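You operate a simulated robot arm through the tools that you are given. There is no shell and no other tool.

You run a simulated robot arm. Do the job below in one go: nothing can be reset, and whatever is moved stays where it is left.

TASK
Clamp the scale rail on the pipe at the yellow mark and take a flow reading.
Fine: rail slider and frost control knob as on the card; press MEASURE last and get SIGNAL OK.

The check looks at the end state, three seconds after you hand in, the way a careful person would. Anything else that was tipped, shoved, dropped, spilled or broken makes it a failure.

THE ROBOT
A 7-joint arm with a two-finger parallel gripper, fixed in place. Base frame: the origin is on the floor under the middle of its stand, x ahead of it, y to its left, z up. Units: mm, degrees, N and s.
It reaches about 1372 mm from its shoulder. Its first joint turns from -149.0 to 149.0 degrees. Payload 3.43 kg.
The TCP is the grasp point between the finger pads, 30 mm short of the fingertips. In the tool frame z runs along the fingers and y along their closing line. Largest opening 94 mm; finger width 28, thickness 10; the body of the gripper, 50 by 96 mm, starts 55 mm behind the TCP.
Orientation is that of the tool frame in the base frame, as a unit quaternion [w, x, y, z]. With the fingers straight down and closing along the base's y, the tool's x points along the base's -x, its y along +y and its z along -z.

THE INTERFACE
- The arm moves only by the tool drive_tool. Its argument "targets" is a list of rows, each a list of 3 entries, a list of its own where there are three numbers: the turn, a rotation vector about the base's x, y, z in rad, then the shift along the base's x, y, z in mm, then the gripper command, from -1 (fully open) to 1 (shut), values between in proportion. In form: [[[wx, wy, wz], [x, y, z], gripper], ...]. A call has 1 to 20 rows; each row is the pose to reach, as a shift and turn from the pose commanded when the call began. A row lasts 0.2 s, in which the tool goes at most 50 mm and 8.6 degrees; a call with a longer step from one row to the next is refused whole, and so is a gripper value outside its range. Where a pose cannot be reached the arm comes as near as it can. A force on the tool above 70 N (or 10 N above the force at the start of the call, whichever is more), or a blocked arm, ends the call early, and 0.2 s more pass. The fingers move at their own pace (about 45 mm/s each) and stop on an object; they squeeze with about 35 N. The grip force told is the motor's: it shows also when the fingers shut on nothing. Time passes only in rows, and 0.2 s behind the last, so rows that repeat a pose let the fingers close. It gives the time, the measured TCP pose, the force on the tool (base axes), the opening and the grip force at its end, in the units of the frame above (readings bear some noise), with the torque about the TCP (base axes, N m) and any sound that the robot's microphone picked up, and new pictures: "show" is both (left out), scene, wrist or none.
- Cameras (640 x 400 px; columns grow to the right, rows downward): "scene" is fixed at [220.7, 500.4, 1585.9]; the picture's right is [-0.10, -0.99, 0.00], its down [-0.79, 0.08, -0.61] and it looks along [0.61, -0.06, -0.79] (base axes); focal length 214 px, centre (320, 200). "wrist" rides on the gripper at [76, 14, -102] in the tool frame; the picture's right is [-0.18, 0.98, 0.00], its down [-0.75, -0.14, -0.64] and it looks along [-0.63, -0.12, 0.77] (tool axes); focal length 243 px, centre (320, 200). There is no depth. A picture from a camera that has moved, and an enlarged one, comes with that camera's place and axes in the base frame and with its lens.
- enlarge(camera, box): a new picture of the part [left, top, right, bottom] of that camera's present view, enlarged. It takes no simulated time.
- finish_job(): hands the job in; it is judged then, once.

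Nothing tells you positions but the pictures and the camera data. Unless the task says otherwise, let go and move clear before handing in.

The tools are called after ">>>" as a command line: name --argument value ..., lists and objects as JSON in quotes. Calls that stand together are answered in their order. drive_tool: Moves the arm, as the interface text tells. Its arguments: {"type":"object","properties":{"targets":{"type":"array","items":{"type":"array"}},"show":{"type":"string","enum":["both","scene","wrist","none"]}},"required":["targets"]} The other tools are called the same way: enlarge (camera, box) takes an enlarged picture of a part of a camera's view; finish_job () hands the job in.

At the start:

```text
t: 0.0
eef_pos: [305.7, -938.2, 1212.5]
orientation: [0.001, 0.0, 1.0, 0.001]
contact_force: [0.0, -0.3, -0.6]
moment: [0.01, 0.02, -0.01]
finger_gap: 94.0
finger_force: 0.1
```

scene: 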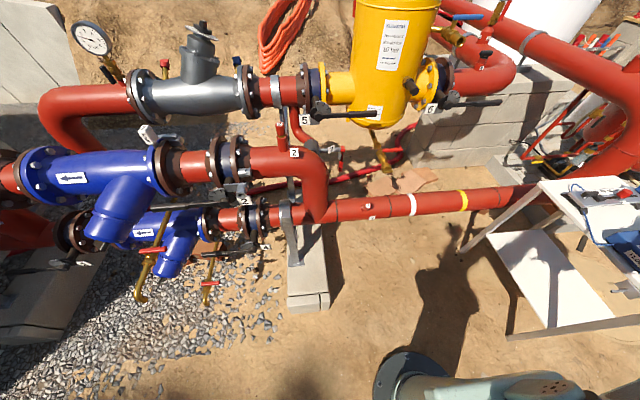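
wrist: 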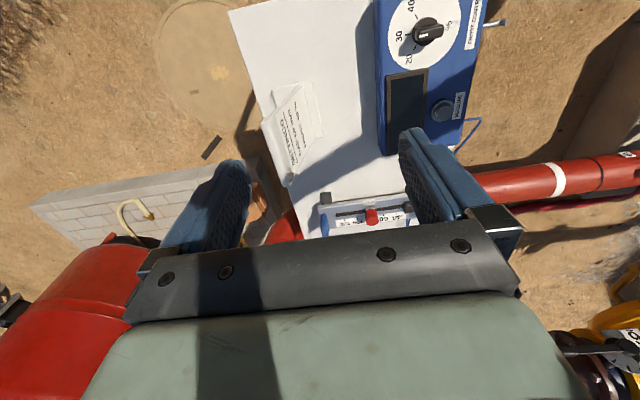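

I see a pipe plant with a red pipe carrying a white and a yellow mark, and a table on the right with a blue instrument, a card and a rail with a slider. I'll enlarge the views to read the card and find positions.

>>> enlarge --camera "wrist" --box '[220, 0, 520, 188]'

>>> enlarge --camera "wrist" --box '[250, 70, 340, 190]'

>>> enlarge --camera "scene" --box '[400, 150, 640, 300]'

>>> enlarge --camera "wrist" --box '[300, 170, 440, 250]'

```text
2.13 times, centred on (370, 94) of wrist
camera zoom: at [232.4, -925.2, 1314.8], right [0.18, 0.98, 0.0], down [0.75, -0.14, 0.64], along [0.63, -0.12, -0.77], focal length 516 px, centre (214, 426)
```

zoom: 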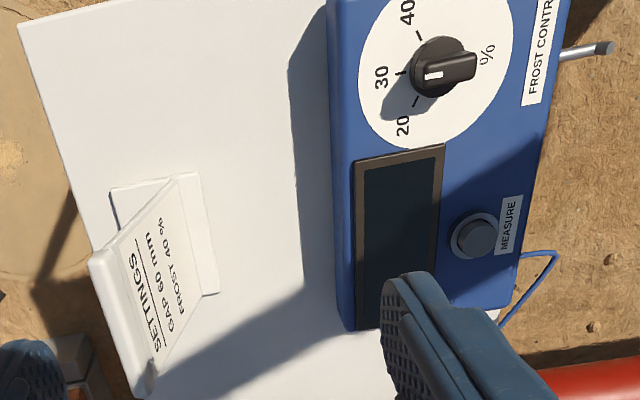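

```text
3.33 times, centred on (295, 130) of wrist
camera zoom: at [232.4, -925.2, 1314.8], right [0.18, 0.98, 0.0], down [0.75, -0.14, 0.64], along [0.63, -0.12, -0.77], focal length 809 px, centre (403, 433)
```

zoom: 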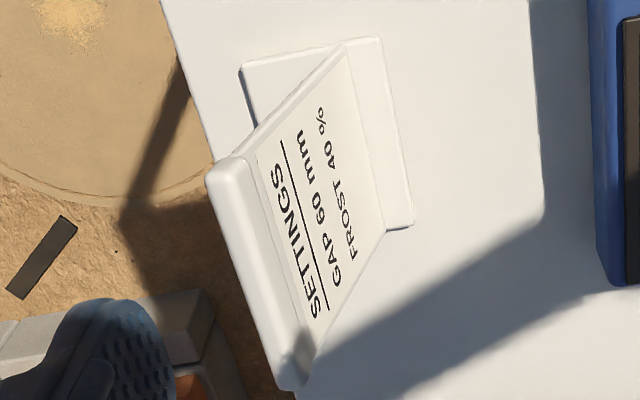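

```text
2.67 times, centred on (520, 225) of scene
camera zoom: at [220.7, 500.4, 1585.9], right [-0.1, -0.99, 0.0], down [-0.79, 0.08, -0.61], along [0.61, -0.06, -0.79], focal length 572 px, centre (-213, 133)
```

zoom: 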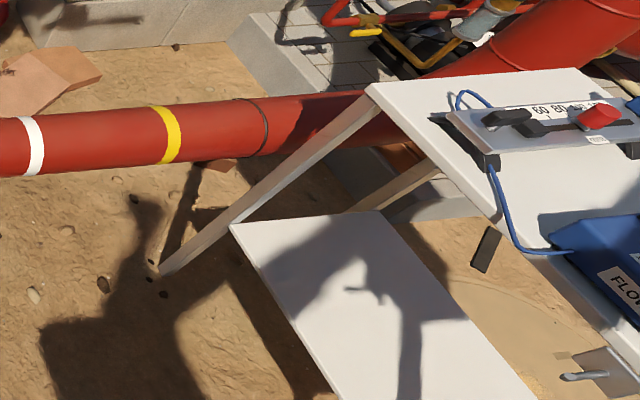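

```text
4.57 times, centred on (370, 210) of wrist
camera zoom: at [232.4, -925.2, 1314.8], right [0.18, 0.98, 0.0], down [0.75, -0.14, 0.64], along [0.63, -0.12, -0.77], focal length 1109 px, centre (91, 154)
```

zoom: 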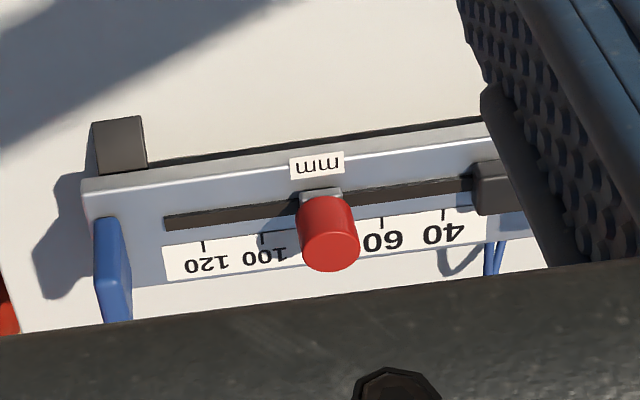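

The card says GAP 60 mm and FROST 40 %. The rail lies on the table around (680, -876, 850), its slider now near 80. I'll move forward, high above the table, for a better look with the wrist camera.

>>> drive_tool --targets '[[[0, 0, 0], [40, 0, 0], -1], [[0, 0, 0], [80, 0, 0], -1], [[0, 0, 0], [120, 0, 0], -1], [[0, 0, 0], [160, 0, 0], -1], [[0, 0, 0], [200, 0, 0], -1], [[0, 0, 0], [200, 0, 0], -1]]'

```text
t: 1.4
eef_pos: [510.6, -938.4, 1212.7]
orientation: [0.0, -0.001, 1.0, 0.0]
contact_force: [-0.3, 0.2, -0.8]
moment: [-0.01, -0.02, 0.0]
finger_gap: 93.9
finger_force: 0.0
camera wrist: at [435.7, -925.5, 1314.9], right [0.18, 0.98, 0.0], down [0.75, -0.14, 0.64], along [0.63, -0.12, -0.77], focal length 243 px, centre (320, 200)
```

scene: 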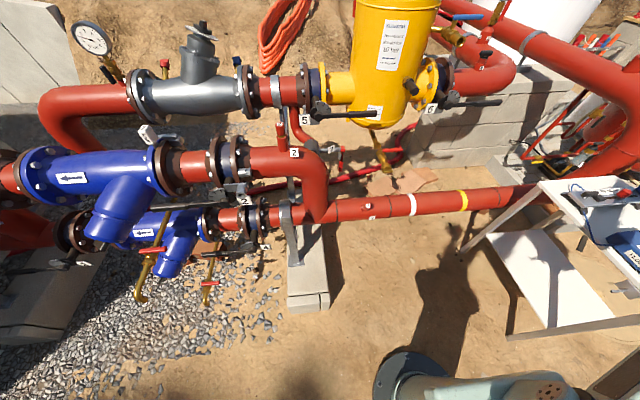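
wrist: 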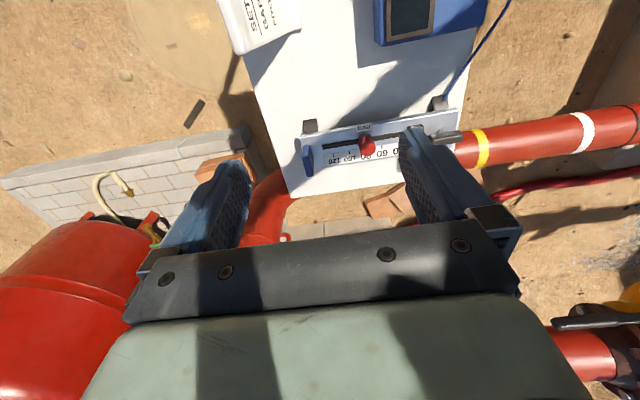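

The rail is now better in view. I'll enlarge it to see its shape and jaws, and the yellow mark on the pipe.

>>> enlarge --camera "wrist" --box '[280, 80, 480, 205]'

>>> enlarge --camera "wrist" --box '[430, 90, 640, 220]'

>>> enlarge --camera "scene" --box '[540, 160, 640, 222]'

>>> enlarge --camera "scene" --box '[380, 160, 540, 260]'

```text
3.20 times, centred on (380, 142) of wrist
camera zoom: at [435.7, -925.5, 1314.9], right [0.18, 0.98, 0.0], down [0.75, -0.14, 0.64], along [0.63, -0.12, -0.77], focal length 776 px, centre (128, 384)
```

zoom: 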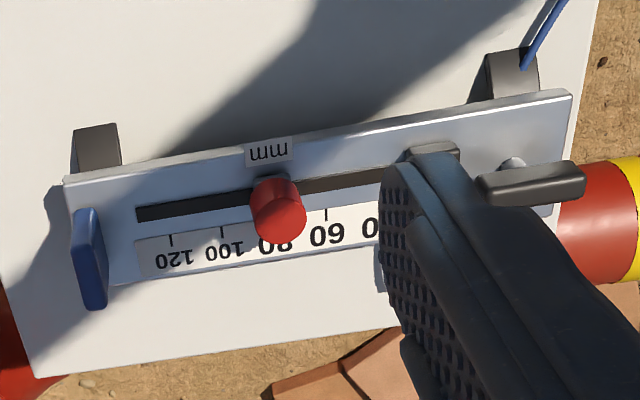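

```text
3.05 times, centred on (535, 155) of wrist
camera zoom: at [435.7, -925.5, 1314.9], right [0.18, 0.98, 0.0], down [0.75, -0.14, 0.64], along [0.63, -0.12, -0.77], focal length 739 px, centre (-335, 337)
```

zoom: 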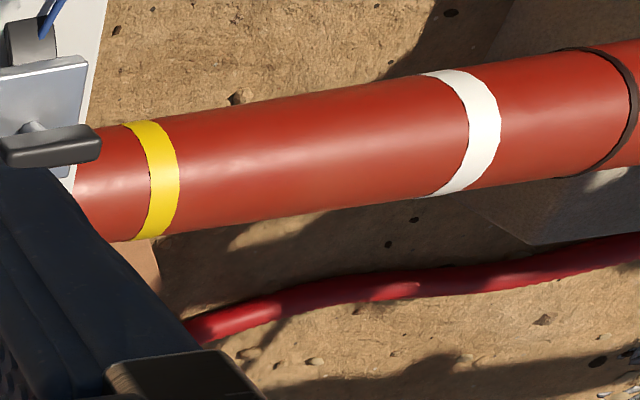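

```text
6.40 times, centred on (590, 191) of scene
camera zoom: at [220.7, 500.4, 1585.9], right [-0.1, -0.99, 0.0], down [-0.79, 0.08, -0.61], along [0.61, -0.06, -0.79], focal length 1373 px, centre (-1408, 258)
```

zoom: 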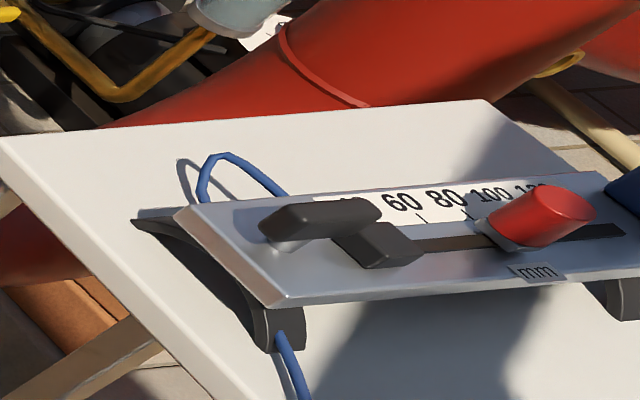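

```text
4.00 times, centred on (460, 210) of scene
camera zoom: at [220.7, 500.4, 1585.9], right [-0.1, -0.99, 0.0], down [-0.79, 0.08, -0.61], along [0.61, -0.06, -0.79], focal length 858 px, centre (-240, 160)
```

zoom: 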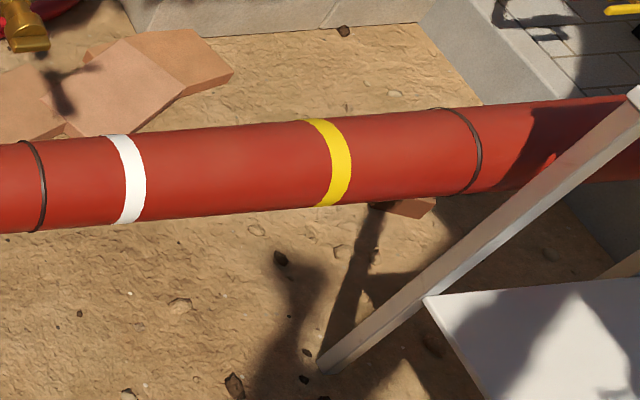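

The rail is an aluminium plate on two dark saddles, with the slider knob, a black block, a lever and a blue end tab. I'll move the camera closer to it so the fingers no longer hide it.

>>> drive_tool --targets '[[[0, 0, 0], [30, 20, -20], -1], [[0, 0, 0], [60, 40, -40], -1], [[0, 0, 0], [90, 60, -60], -1], [[0, 0, 0], [110, 75, -80], -1], [[0, 0, 0], [125, 80, -100], -1], [[0, 0, 0], [125, 80, -100], -1]]' --show "wrist"

```text
t: 2.8
eef_pos: [632.6, -857.9, 1112.2]
orientation: [0.0, 0.001, 1.0, 0.001]
contact_force: [-0.8, -0.1, -1.0]
moment: [-0.02, -0.02, -0.02]
finger_gap: 94.0
finger_force: 0.0
camera wrist: at [558.1, -844.7, 1214.8], right [0.18, 0.98, 0.0], down [0.75, -0.14, 0.64], along [0.63, -0.12, -0.77], focal length 243 px, centre (320, 200)
```

wrist: 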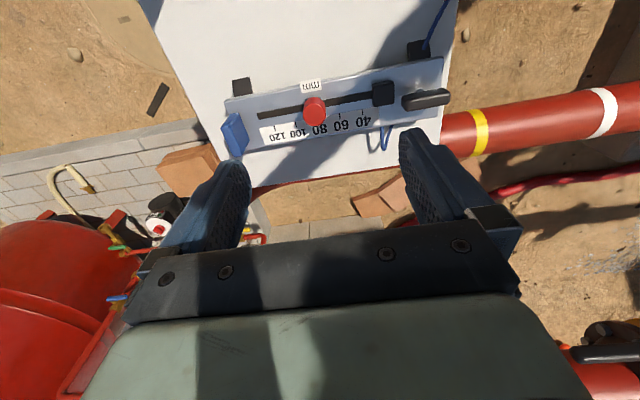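

>>> enlarge --camera "wrist" --box '[210, 30, 460, 186]'

>>> enlarge --camera "wrist" --box '[340, 40, 470, 160]'

>>> enlarge --camera "wrist" --box '[210, 60, 310, 170]'

```text
2.56 times, centred on (335, 108) of wrist
camera zoom: at [558.1, -844.7, 1214.8], right [0.18, 0.98, 0.0], down [0.75, -0.14, 0.64], along [0.63, -0.12, -0.77], focal length 621 px, centre (282, 436)
```

zoom: 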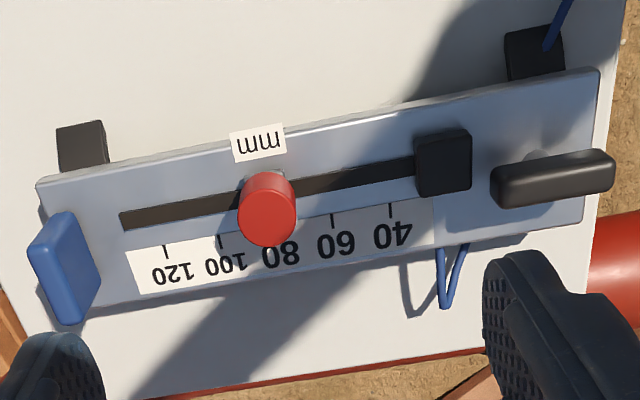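

```text
3.33 times, centred on (405, 100) of wrist
camera zoom: at [558.1, -844.7, 1214.8], right [0.18, 0.98, 0.0], down [0.75, -0.14, 0.64], along [0.63, -0.12, -0.77], focal length 809 px, centre (37, 533)
```

zoom: 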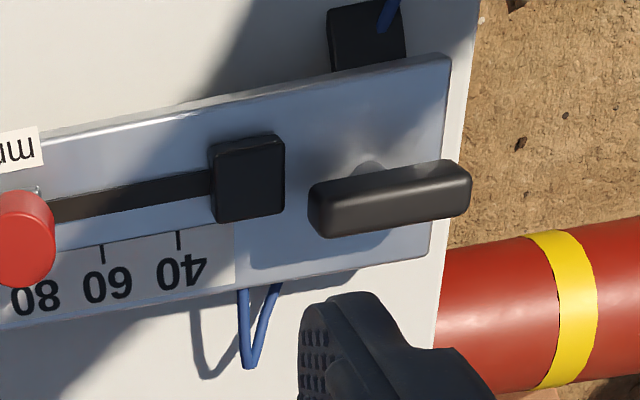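

```text
3.64 times, centred on (260, 115) of wrist
camera zoom: at [558.1, -844.7, 1214.8], right [0.18, 0.98, 0.0], down [0.75, -0.14, 0.64], along [0.63, -0.12, -0.77], focal length 882 px, centre (538, 509)
```

zoom: 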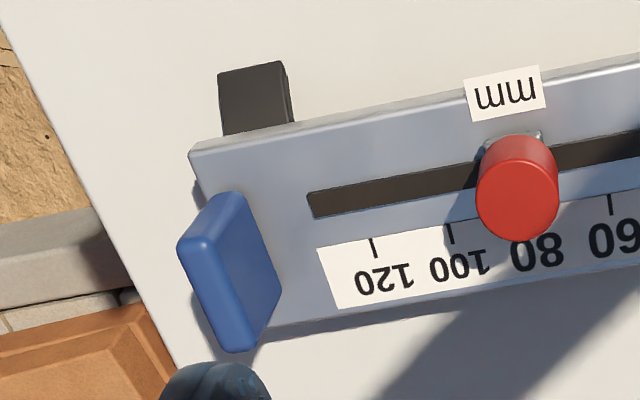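

The rail's parts need a view from another side: the blue tab and the black bar could be handle or clamp. I'll turn the tool a quarter turn so that the camera looks along +y, staying high above everything.

>>> drive_tool --targets '[[[0, 0, 0.14], [5, -20, 0], -1], [[0, 0, 0.28], [10, -40, 0], -1], [[0, 0, 0.42], [15, -60, 0], -1], [[0, 0, 0.56], [20, -80, 0], -1], [[0, 0, 0.7], [25, -100, 0], -1], [[0, 0, 0.84], [30, -120, 0], -1], [[0, 0, 0.98], [35, -140, -10], -1], [[0, 0, 1.12], [40, -160, -20], -1], [[0, 0, 1.26], [45, -180, -30], -1], [[0, 0, 1.4], [50, -200, -40], -1], [[0, 0, 1.54], [55, -210, -50], -1], [[0, 0, 1.57], [55, -210, -60], -1], [[0, 0, 1.57], [55, -210, -60], -1]]'

```text
t: 5.6
eef_pos: [639.7, -983.6, 1038.9]
orientation: [-0.001, -0.707, 0.708, -0.001]
contact_force: [0.4, 0.7, -0.7]
moment: [-0.03, -0.03, -0.01]
finger_gap: 94.3
finger_force: 0.1
out of reach, approached as far as the arm can: row 5, 6, 7, 8, 9, 10, 11, 12, 13
camera wrist: at [627.9, -1061.0, 1140.3], right [-0.98, 0.18, 0.0], down [0.14, 0.75, 0.64], along [0.12, 0.63, -0.77], focal length 243 px, centre (320, 200)
```

scene: 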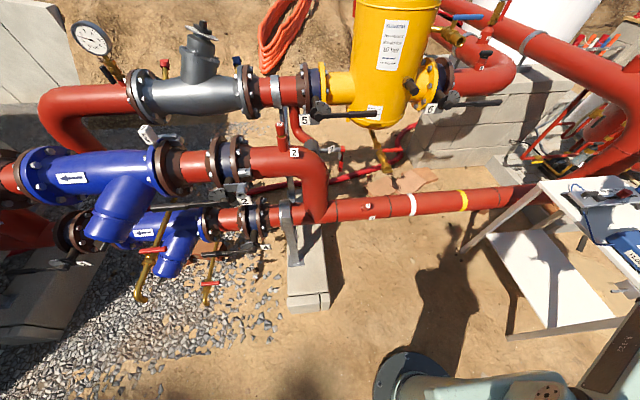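
wrist: 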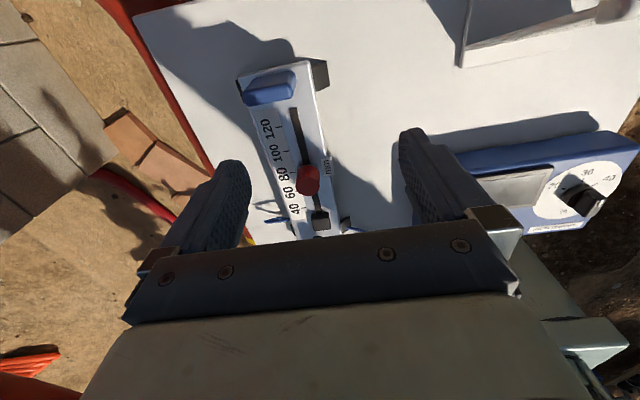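

>>> enlarge --camera "wrist" --box '[220, 50, 360, 240]'

>>> enlarge --camera "wrist" --box '[450, 120, 640, 240]'

>>> enlarge --camera "wrist" --box '[225, 50, 345, 130]'

```text
2.11 times, centred on (290, 145) of wrist
camera zoom: at [627.9, -1061.0, 1140.3], right [-0.98, 0.18, 0.0], down [0.14, 0.75, 0.64], along [0.12, 0.63, -0.77], focal length 511 px, centre (383, 316)
```

zoom: 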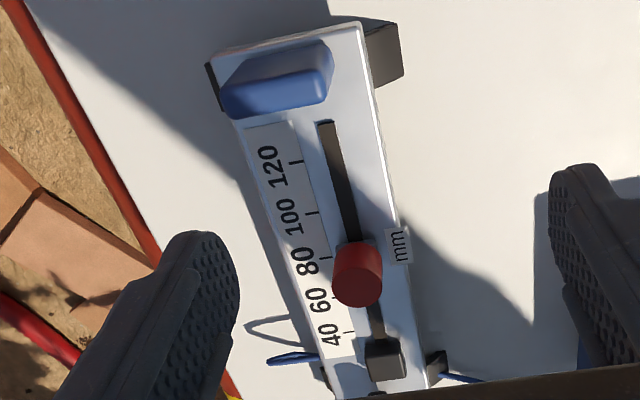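

```text
3.33 times, centred on (545, 180) of wrist
camera zoom: at [627.9, -1061.0, 1140.3], right [-0.98, 0.18, 0.0], down [0.14, 0.75, 0.64], along [0.12, 0.63, -0.77], focal length 809 px, centre (-430, 267)
```

zoom: 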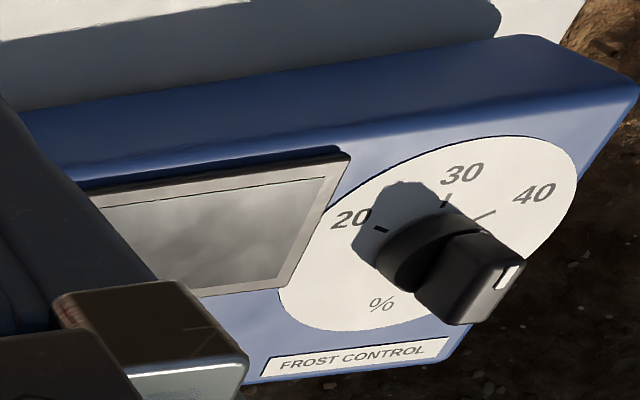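

```text
5.00 times, centred on (285, 90) of wrist
camera zoom: at [627.9, -1061.0, 1140.3], right [-0.98, 0.18, 0.0], down [0.14, 0.75, 0.64], along [0.12, 0.63, -0.77], focal length 1213 px, centre (495, 750)
```

zoom: 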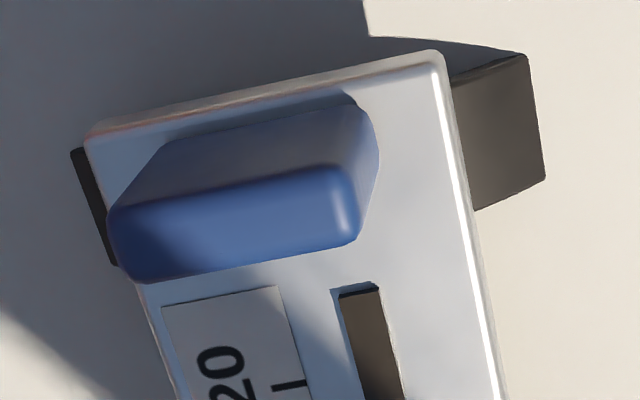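

The blue slab is a grip handle on the rail and the black bar by the cable looks like a clamp lever. I'll look at the knob close up.

>>> enlarge --camera "wrist" --box '[540, 155, 620, 220]'

>>> enlarge --camera "scene" --box '[560, 180, 640, 290]'

```text
6.15 times, centred on (580, 188) of wrist
camera zoom: at [627.9, -1061.0, 1140.3], right [-0.98, 0.18, 0.0], down [0.14, 0.75, 0.64], along [0.12, 0.63, -0.77], focal length 1493 px, centre (-1280, 277)
```

zoom: 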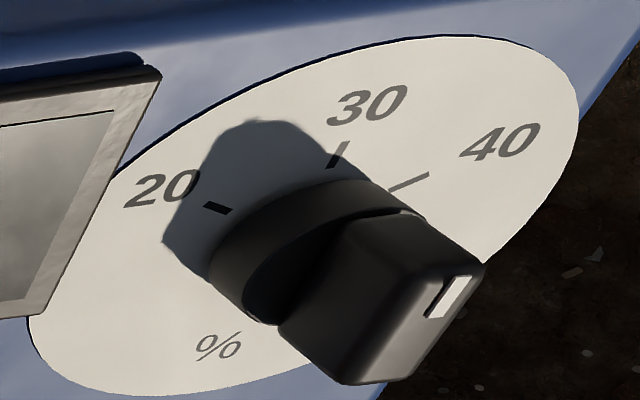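

```text
3.64 times, centred on (600, 235) of scene
camera zoom: at [220.7, 500.4, 1585.9], right [-0.1, -0.99, 0.0], down [-0.79, 0.08, -0.61], along [0.61, -0.06, -0.79], focal length 780 px, centre (-698, 73)
```

zoom: 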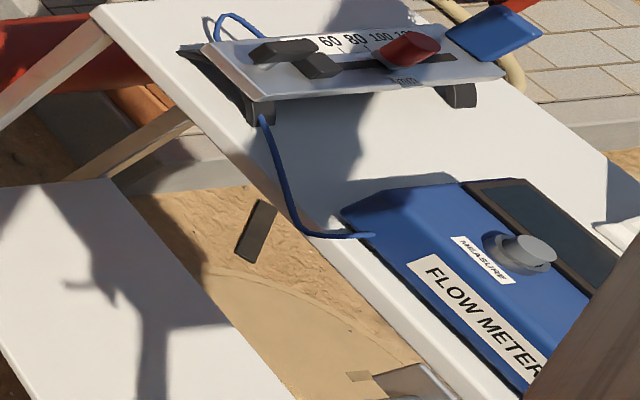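

The blue tab is a handle, the black bar looks like the clamp lever. My last target was beyond reach, so I move back inward in +y to find out the commanded pose and view the lever end.

>>> drive_tool --targets '[[[0, 0, 0], [0, 40, 0], -1], [[0, 0, 0], [0, 80, 0], -1], [[0, 0, 0], [0, 120, 0], -1], [[0, 0, 0], [0, 120, 0], -1]]' --show "wrist"

```text
t: 6.6
eef_pos: [643.7, -863.9, 1034.6]
orientation: [0.001, -0.706, 0.708, 0.0]
contact_force: [-0.8, -0.7, -0.5]
moment: [0.02, 0.01, 0.01]
finger_gap: 93.6
finger_force: 0.0
camera wrist: at [630.4, -940.5, 1137.4], right [-0.98, 0.19, 0.0], down [0.14, 0.75, 0.64], along [0.12, 0.63, -0.77], focal length 243 px, centre (320, 200)
```

wrist: 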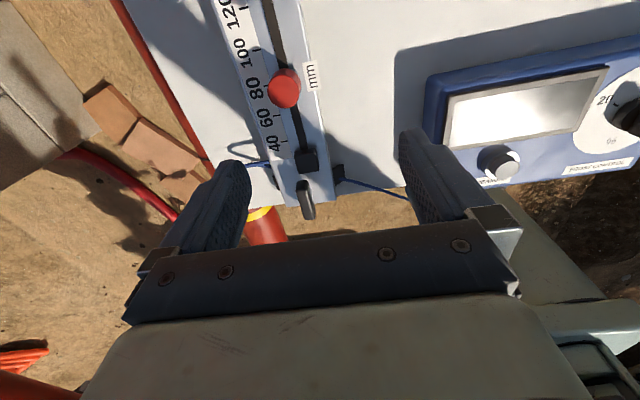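

>>> enlarge --camera "wrist" --box '[255, 130, 375, 230]'

>>> enlarge --camera "wrist" --box '[420, 40, 640, 200]'

>>> enlarge --camera "wrist" --box '[210, 0, 350, 140]'

```text
4.00 times, centred on (315, 180) of wrist
camera zoom: at [630.4, -940.5, 1137.4], right [-0.98, 0.19, 0.0], down [0.14, 0.75, 0.64], along [0.12, 0.63, -0.77], focal length 970 px, centre (340, 280)
```

zoom: 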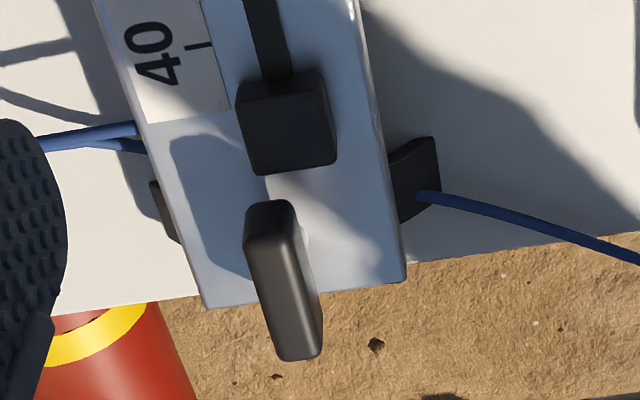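

```text
2.50 times, centred on (530, 120) of wrist
camera zoom: at [630.4, -940.5, 1137.4], right [-0.98, 0.19, 0.0], down [0.14, 0.75, 0.64], along [0.12, 0.63, -0.77], focal length 606 px, centre (-205, 400)
```

zoom: 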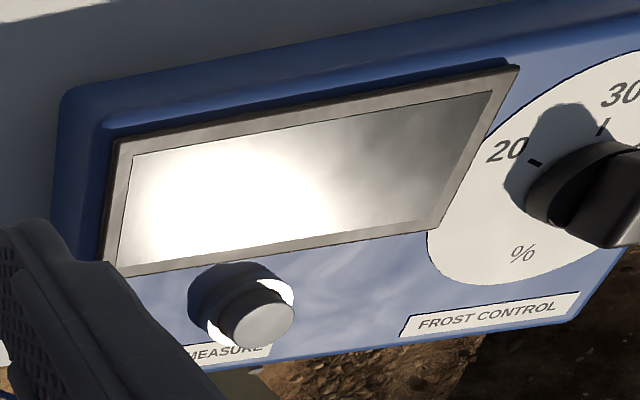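

```text
2.86 times, centred on (280, 70) of wrist
camera zoom: at [630.4, -940.5, 1137.4], right [-0.98, 0.19, 0.0], down [0.14, 0.75, 0.64], along [0.12, 0.63, -0.77], focal length 693 px, centre (434, 571)
```

zoom: 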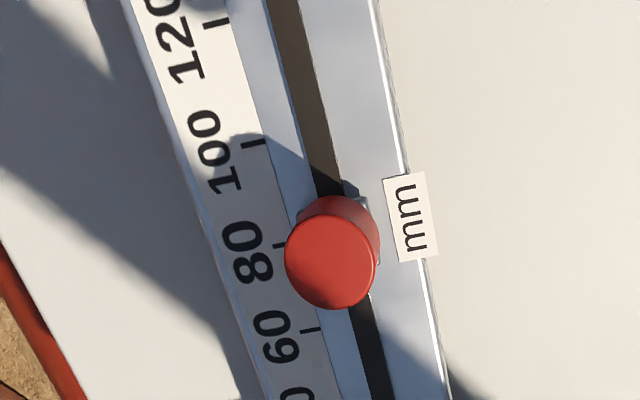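

The lever is a T-bar on a short post. I plan to lift the rail by its plate edges at mid-length (about x 692, y -850, plate top z ≈ 844), fingers closing along x. First I hover above it to check alignment.

>>> drive_tool --targets '[[[0, 0, 0], [25, 8, -25], -1], [[0, 0, 0], [49, 15, -50], -1], [[0, 0, 0], [49, 15, -80], -1], [[0, 0, 0], [49, 15, -80], -1]]' --show "both"

```text
t: 7.6
eef_pos: [689.5, -850.7, 956.5]
orientation: [-0.001, -0.706, 0.708, 0.0]
contact_force: [-0.2, -1.5, 0.5]
moment: [-0.04, -0.02, -0.02]
finger_gap: 94.0
finger_force: 0.1
camera wrist: at [677.1, -927.2, 1058.7], right [-0.98, 0.19, 0.0], down [0.14, 0.75, 0.64], along [0.12, 0.63, -0.77], focal length 243 px, centre (320, 200)
```

scene: 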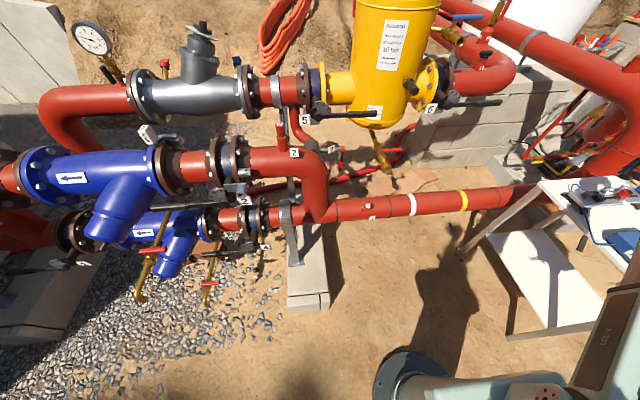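
wrist: 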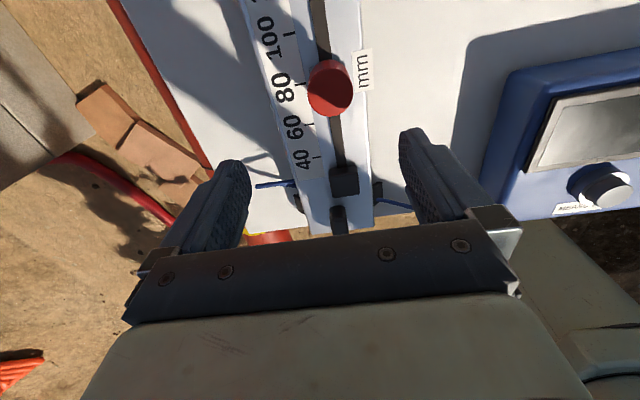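

>>> enlarge --camera "wrist" --box '[220, 0, 420, 125]'

>>> enlarge --camera "wrist" --box '[220, 115, 420, 240]'

>>> enlarge --camera "scene" --box '[540, 160, 640, 222]'

```text
3.20 times, centred on (320, 62) of wrist
camera zoom: at [677.1, -927.2, 1058.7], right [-0.98, 0.19, 0.0], down [0.14, 0.75, 0.64], along [0.12, 0.63, -0.77], focal length 776 px, centre (320, 640)
```

zoom: 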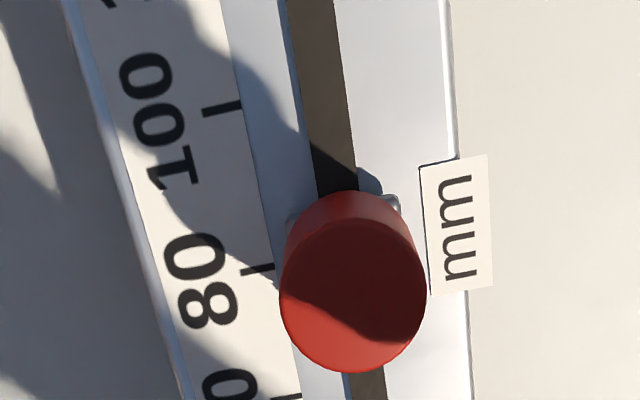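

```text
3.20 times, centred on (320, 178) of wrist
camera zoom: at [677.1, -927.2, 1058.7], right [-0.98, 0.19, 0.0], down [0.14, 0.75, 0.64], along [0.12, 0.63, -0.77], focal length 776 px, centre (320, 272)
```

zoom: 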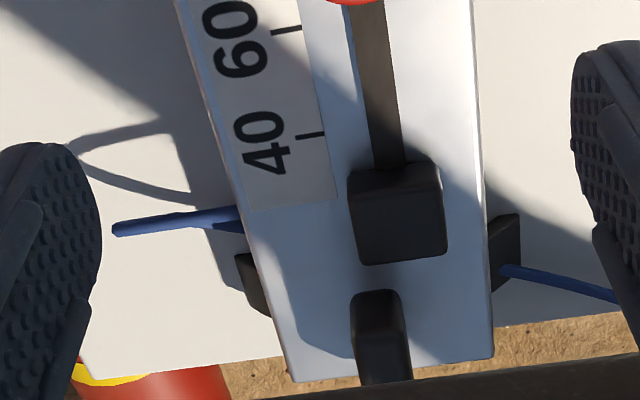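

```text
6.40 times, centred on (590, 191) of scene
camera zoom: at [220.7, 500.4, 1585.9], right [-0.1, -0.99, 0.0], down [-0.79, 0.08, -0.61], along [0.61, -0.06, -0.79], focal length 1373 px, centre (-1408, 258)
```

zoom: 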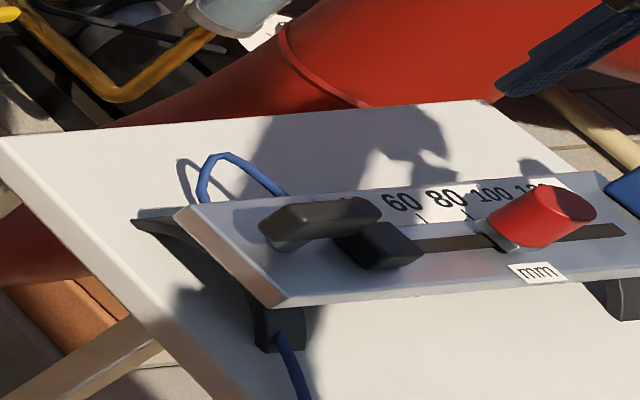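

The plate spans x ≈ 650 to 732 and the "mm" tag overhangs its edge up to y ≈ -861, so I'll grip at y ≈ -843. I descend to just above the plate and check the finger clearance.

>>> drive_tool --targets '[[[0, 0, 0], [0.5, 8, -25], -1], [[0, 0, 0], [0.5, 8, -50], -1], [[0, 0, 0], [0.5, 8, -65], -1], [[0, 0, 0], [0.5, 8, -65], -1]]' --show "both"

```text
t: 8.6
eef_pos: [688.4, -842.8, 891.2]
orientation: [0.0, -0.707, 0.708, 0.0]
contact_force: [-0.1, 0.1, 1.0]
moment: [-0.04, 0.0, 0.02]
finger_gap: 93.8
finger_force: 0.1
camera wrist: at [676.4, -919.2, 993.7], right [-0.98, 0.19, 0.0], down [0.14, 0.75, 0.64], along [0.12, 0.63, -0.77], focal length 243 px, centre (320, 200)
```

scene: 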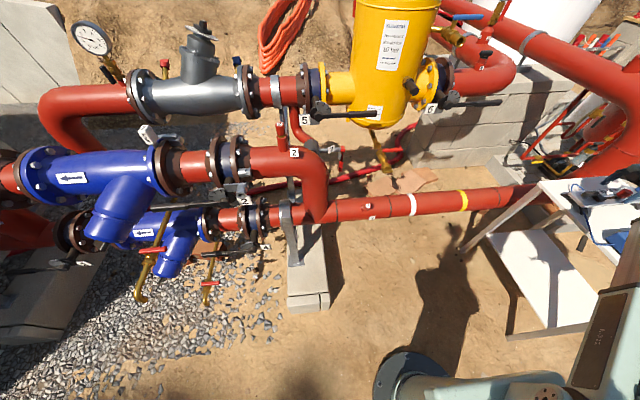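
wrist: 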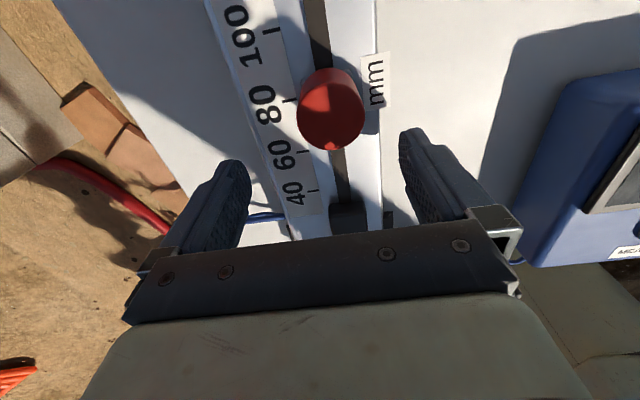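

The fingers straddle the plate with a few mm on each side. I go down until the tips are below the plate edges but above the table, then close.

>>> drive_tool --targets '[[[0, 0, 0], [1, 0, -12], -1], [[0, 0, 0], [1, 0, -24], -1], [[0, 0, 0], [1, 0, -35], -1], [[0, 0, 0], [1, 0, -35], -1]]' --show "both"

```text
t: 9.6
eef_pos: [693.0, -843.9, 855.1]
orientation: [0.0, -0.707, 0.707, -0.001]
contact_force: [0.5, -0.2, -0.2]
moment: [-0.03, -0.02, -0.02]
finger_gap: 94.1
finger_force: 0.0
camera wrist: at [679.7, -920.7, 957.7], right [-0.98, 0.19, 0.0], down [0.14, 0.75, 0.64], along [0.12, 0.63, -0.77], focal length 243 px, centre (320, 200)
```

scene: 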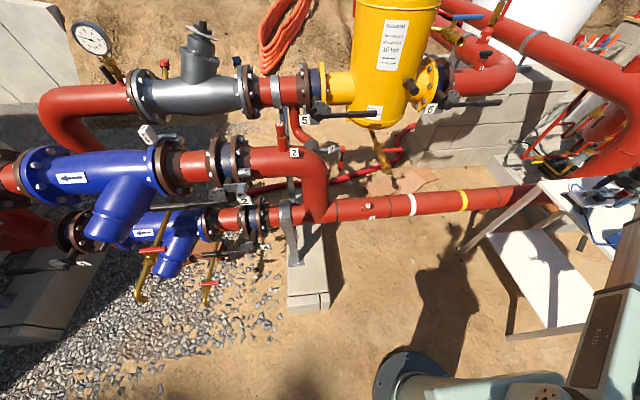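
wrist: 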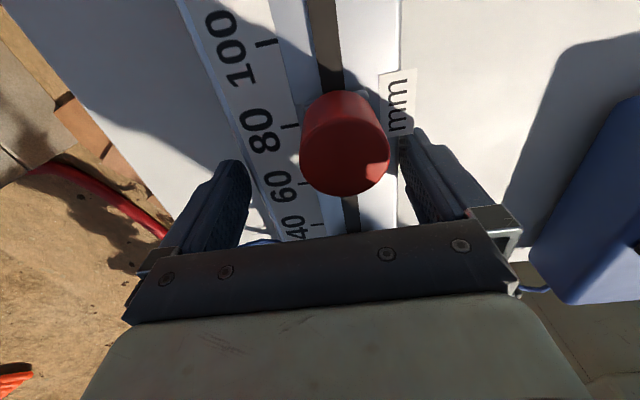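

No contact so far, and the plate sits between the pads. I close the gripper on it.

>>> drive_tool --targets '[[[0, 0, 0], [-2, 0, 0], -1], [[0, 0, 0], [-2, 0, 0], 0], [[0, 0, 0], [-2, 0, 0], 1], [[0, 0, 0], [-2, 0, 0], 1], [[0, 0, 0], [-2, 0, 0], 1]]' --show "wrist"

```text
t: 10.8
eef_pos: [690.8, -843.5, 855.6]
orientation: [0.0, -0.707, 0.707, 0.0]
contact_force: [-2.5, 0.5, 0.4]
moment: [0.1, 0.31, 0.03]
finger_gap: 83.7
finger_force: 34.6
camera wrist: at [677.6, -920.1, 957.6], right [-0.98, 0.19, 0.0], down [0.14, 0.75, 0.64], along [0.12, 0.63, -0.77], focal length 243 px, centre (320, 200)
```

wrist: 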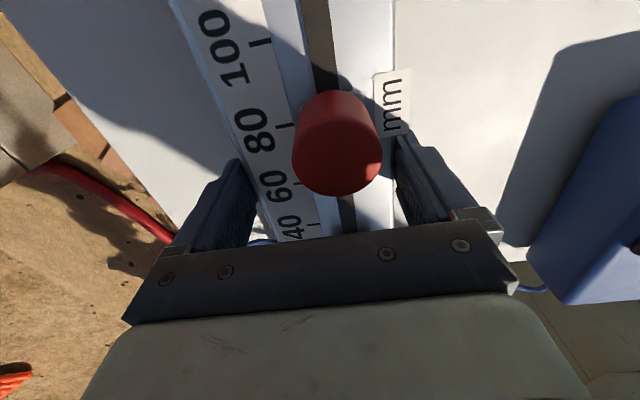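

The plate is gripped at 84 mm width with 35 N. I lift a little and check weight and tilt.

>>> drive_tool --targets '[[[0, 0, 0], [0, 0, 5], 1], [[0, 0, 0], [0, 0, 12], 1], [[0, 0, 0], [0, 0, 22], 1], [[0, 0, 0], [0, 0, 35], 1], [[0, 0, 0], [0, 0, 35], 1]]' --show "both"

>>> enlarge --camera "scene" --box '[540, 140, 640, 222]'

```text
t: 12.0
eef_pos: [688.2, -843.5, 888.7]
orientation: [0.0, -0.706, 0.708, 0.0]
contact_force: [1.0, 0.0, -8.9]
moment: [0.12, -0.03, 0.01]
finger_gap: 83.8
finger_force: 34.3
camera wrist: at [677.0, -920.0, 991.6], right [-0.98, 0.19, 0.0], down [0.14, 0.75, 0.64], along [0.12, 0.63, -0.77], focal length 243 px, centre (320, 200)
```

scene: 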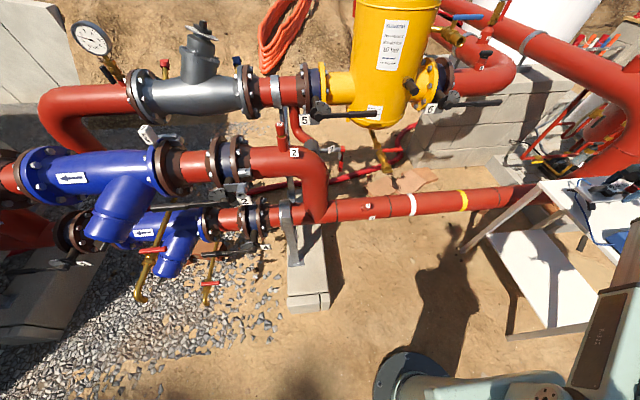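
wrist: 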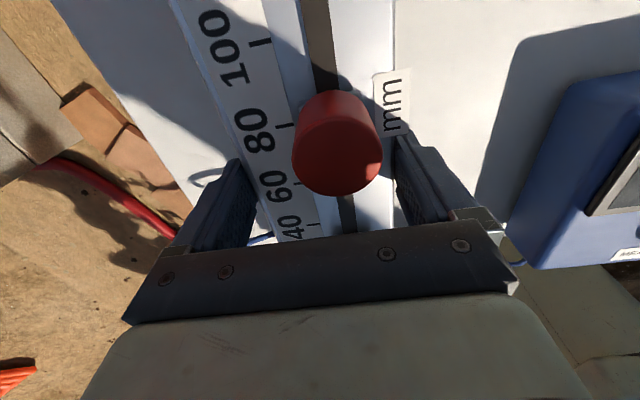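

```text
4.88 times, centred on (590, 181) of scene
camera zoom: at [220.7, 500.4, 1585.9], right [-0.1, -0.99, 0.0], down [-0.79, 0.08, -0.61], along [0.61, -0.06, -0.79], focal length 1046 px, centre (-997, 293)
```

zoom: 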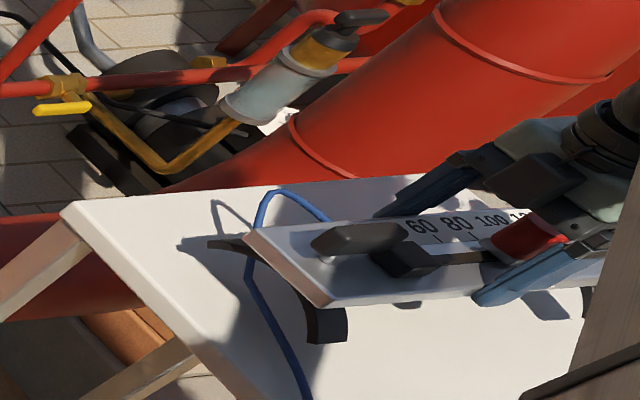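

The rail lifts cleanly and level (about 9 N). The pipe axis I estimate near x ≈ 940, z ≈ 540, radius ≈ 66, with the yellow mark at y ≈ -447. I raise the rail and carry it to above the mark.

>>> drive_tool --targets '[[[0, 0, 0], [0, 0, 25], 1], [[0, 0, 0], [0, 0, 55], 1], [[0, 0, 0], [0, 0, 80], 1], [[0, 0, 0], [15, 25, 80], 1], [[0, 0, 0], [35, 55, 80], 1], [[0, 0, 0], [55, 90, 80], 1], [[0, 0, 0], [75, 122, 80], 1], [[0, 0, 0], [95, 155, 80], 1], [[0, 0, 0], [115, 187, 80], 1], [[0, 0, 0], [135, 220, 80], 1], [[0, 0, 0], [155, 252, 80], 1], [[0, 0, 0], [175, 284, 80], 1], [[0, 0, 0], [195, 316, 80], 1], [[0, 0, 0], [215, 348, 80], 1], [[0, 0, 0], [235, 380, 80], 1], [[0, 0, 0], [246, 398, 80], 1], [[0, 0, 0], [249, 402, 80], 1], [[0, 0, 0], [249, 402, 80], 1]]' --show "both"

```text
t: 15.8
eef_pos: [938.9, -441.0, 968.6]
orientation: [0.0, -0.706, 0.708, -0.001]
contact_force: [0.1, -0.4, -8.0]
moment: [0.08, -0.03, 0.0]
finger_gap: 83.9
finger_force: 34.5
camera wrist: at [926.4, -517.3, 1072.1], right [-0.98, 0.19, 0.0], down [0.14, 0.75, 0.64], along [0.12, 0.63, -0.77], focal length 243 px, centre (320, 200)
```

scene: 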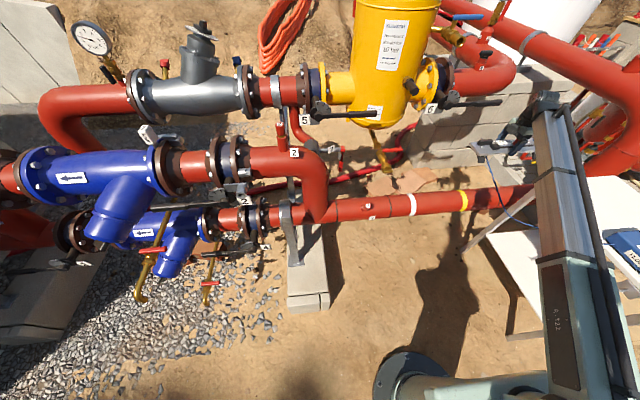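
wrist: 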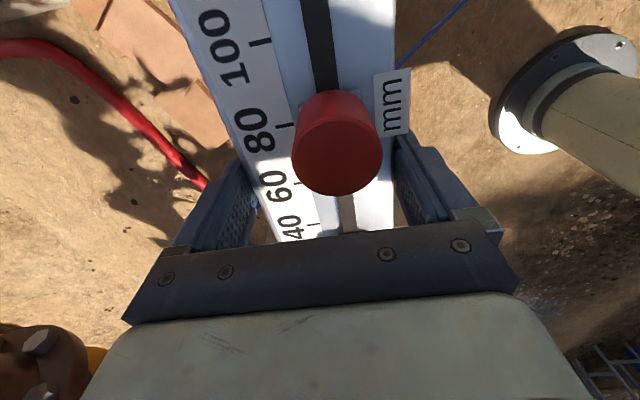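

The rail carries well, but it hides the pipe under the camera. I back off toward -x so that the pipe appears to the left, to measure its axis precisely from two heights.

>>> drive_tool --targets '[[[0, 0, 0], [-40, 0, 0], 1], [[0, 0, 0], [-80, 0, 0], 1], [[0, 0, 0], [-120, 0, 0], 1], [[0, 0, 0], [-160, 0, 0], 1], [[0, 0, 0], [-200, 0, 0], 1], [[0, 0, 0], [-240, 0, 0], 1], [[0, 0, 0], [-280, 0, 0], 1], [[0, 0, 0], [-300, 0, 0], 1], [[0, 0, 0], [-300, 0, 0], 1]]' --show "wrist"

>>> enlarge --camera "wrist" --box '[60, 0, 220, 200]'

```text
t: 17.8
eef_pos: [637.5, -442.9, 966.3]
orientation: [0.0, -0.706, 0.708, 0.0]
contact_force: [0.5, -0.2, -8.0]
moment: [0.12, 0.0, -0.03]
finger_gap: 83.8
finger_force: 35.0
camera wrist: at [625.3, -520.0, 1069.5], right [-0.98, 0.18, 0.0], down [0.14, 0.75, 0.64], along [0.12, 0.63, -0.77], focal length 243 px, centre (320, 200)
```

wrist: 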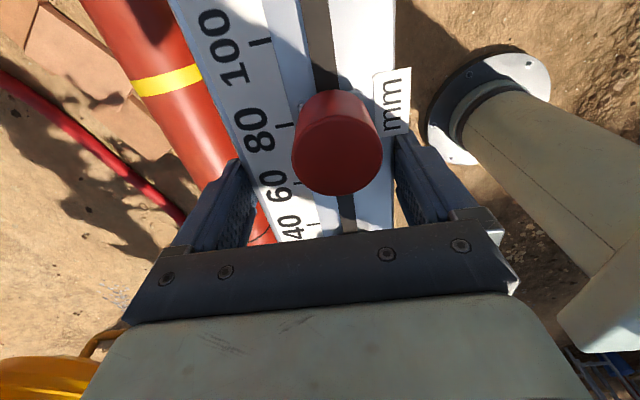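

```text
2.00 times, centred on (140, 100) of wrist
camera zoom: at [625.3, -520.0, 1069.5], right [-0.98, 0.18, 0.0], down [0.14, 0.75, 0.64], along [0.12, 0.63, -0.77], focal length 485 px, centre (680, 400)
```

zoom: 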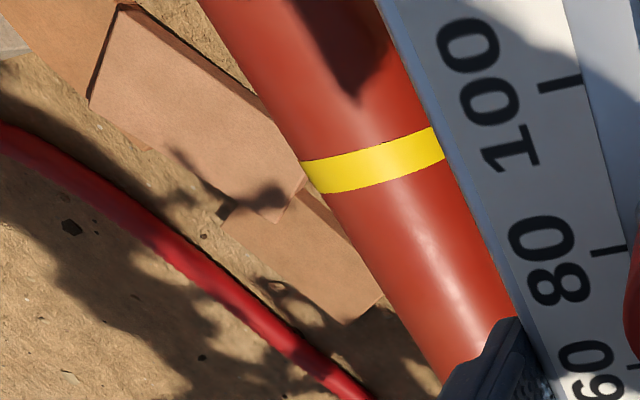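

The pipe and yellow mark are now visible. I go lower for a second measurement of the axis; nothing stands under the rail here.

>>> drive_tool --targets '[[[0, 0, 0], [0, 0, -40], 1], [[0, 0, 0], [0, 0, -80], 1], [[0, 0, 0], [0, 0, -120], 1], [[0, 0, 0], [0, 0, -160], 1], [[0, 0, 0], [0, 0, -190], 1], [[0, 0, 0], [0, 0, -190], 1]]' --show "both"

>>> enlarge --camera "wrist" --box '[0, 0, 220, 220]'

>>> enlarge --camera "scene" --box '[380, 140, 580, 280]'

```text
t: 19.2
eef_pos: [640.0, -443.4, 776.2]
orientation: [0.0, -0.707, 0.707, 0.001]
contact_force: [0.2, -0.5, -8.9]
moment: [0.07, 0.01, 0.03]
finger_gap: 83.9
finger_force: 34.7
camera wrist: at [627.0, -520.3, 879.4], right [-0.98, 0.19, 0.0], down [0.14, 0.75, 0.64], along [0.12, 0.63, -0.77], focal length 243 px, centre (320, 200)
```

scene: 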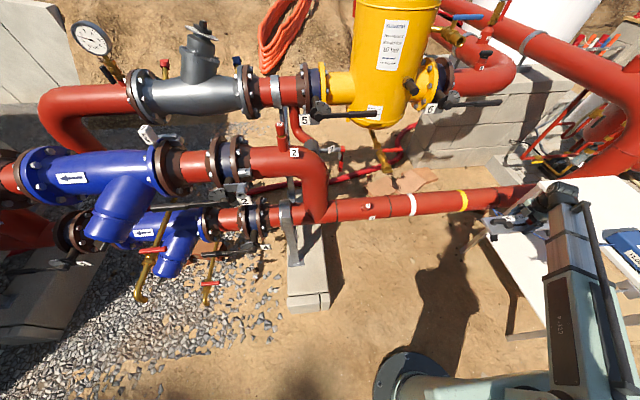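
wrist: 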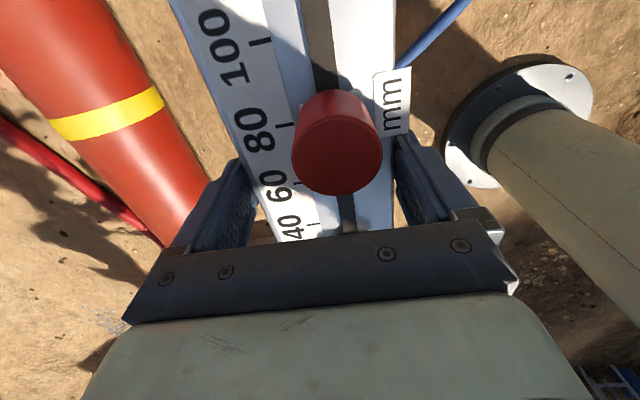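

```text
1.82 times, centred on (110, 110) of wrist
camera zoom: at [627.0, -520.3, 879.4], right [-0.98, 0.19, 0.0], down [0.14, 0.75, 0.64], along [0.12, 0.63, -0.77], focal length 441 px, centre (702, 364)
```

zoom: 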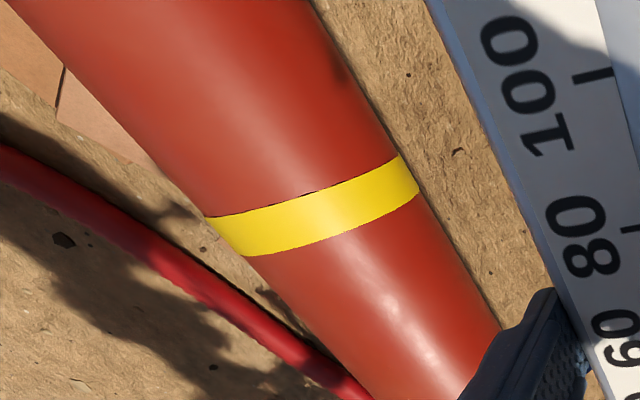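

```text
2.86 times, centred on (480, 210) of scene
camera zoom: at [220.7, 500.4, 1585.9], right [-0.1, -0.99, 0.0], down [-0.79, 0.08, -0.61], along [0.61, -0.06, -0.79], focal length 613 px, centre (-137, 171)
```

zoom: 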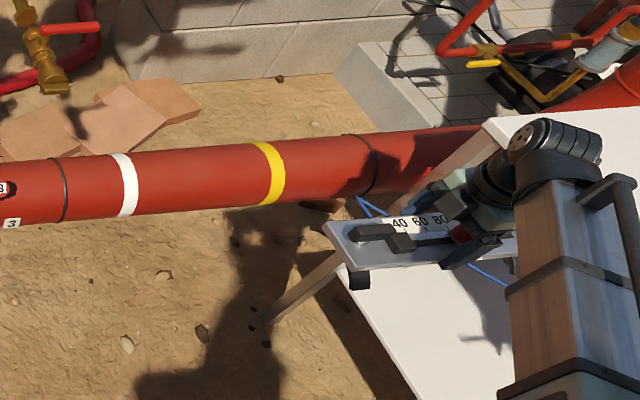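

Two readings still leave the axis uncertain by a couple of centimetres, so I take one more view with a sideways baseline, nearer the pipe at the same height.

>>> drive_tool --targets '[[[0, 0, 0], [40, 0, 0], 1], [[0, 0, 0], [80, 0, 0], 1], [[0, 0, 0], [120, 0, 0], 1], [[0, 0, 0], [150, 0, 0], 1], [[0, 0, 0], [150, 0, 0], 1]]' --show "wrist"

>>> enlarge --camera "wrist" --box '[60, 0, 260, 200]'

>>> enlarge --camera "scene" --box '[380, 140, 580, 280]'

```text
t: 20.4
eef_pos: [785.9, -438.9, 775.7]
orientation: [0.0, -0.707, 0.707, 0.0]
contact_force: [0.5, -0.3, -7.6]
moment: [0.13, 0.02, 0.0]
finger_gap: 83.6
finger_force: 35.1
camera wrist: at [774.3, -515.7, 878.3], right [-0.98, 0.19, 0.0], down [0.14, 0.75, 0.64], along [0.12, 0.63, -0.77], focal length 243 px, centre (320, 200)
```

wrist: 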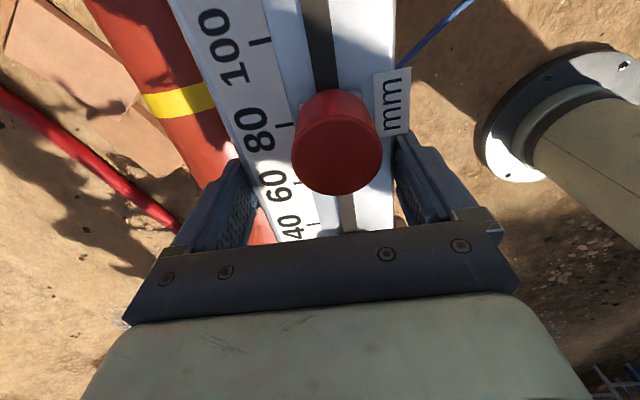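

```text
2.00 times, centred on (160, 100) of wrist
camera zoom: at [774.3, -515.7, 878.3], right [-0.98, 0.19, 0.0], down [0.14, 0.75, 0.64], along [0.12, 0.63, -0.77], focal length 485 px, centre (640, 400)
```

zoom: 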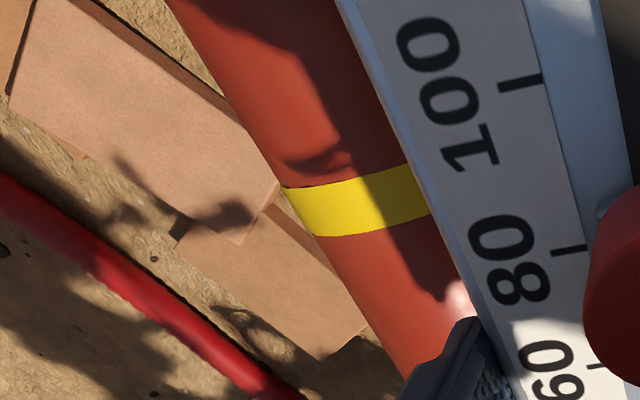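

```text
2.86 times, centred on (480, 210) of scene
camera zoom: at [220.7, 500.4, 1585.9], right [-0.1, -0.99, 0.0], down [-0.79, 0.08, -0.61], along [0.61, -0.06, -0.79], focal length 613 px, centre (-137, 171)
```

zoom: 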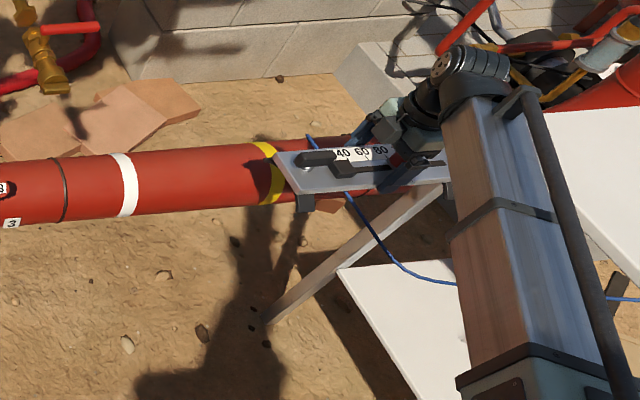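

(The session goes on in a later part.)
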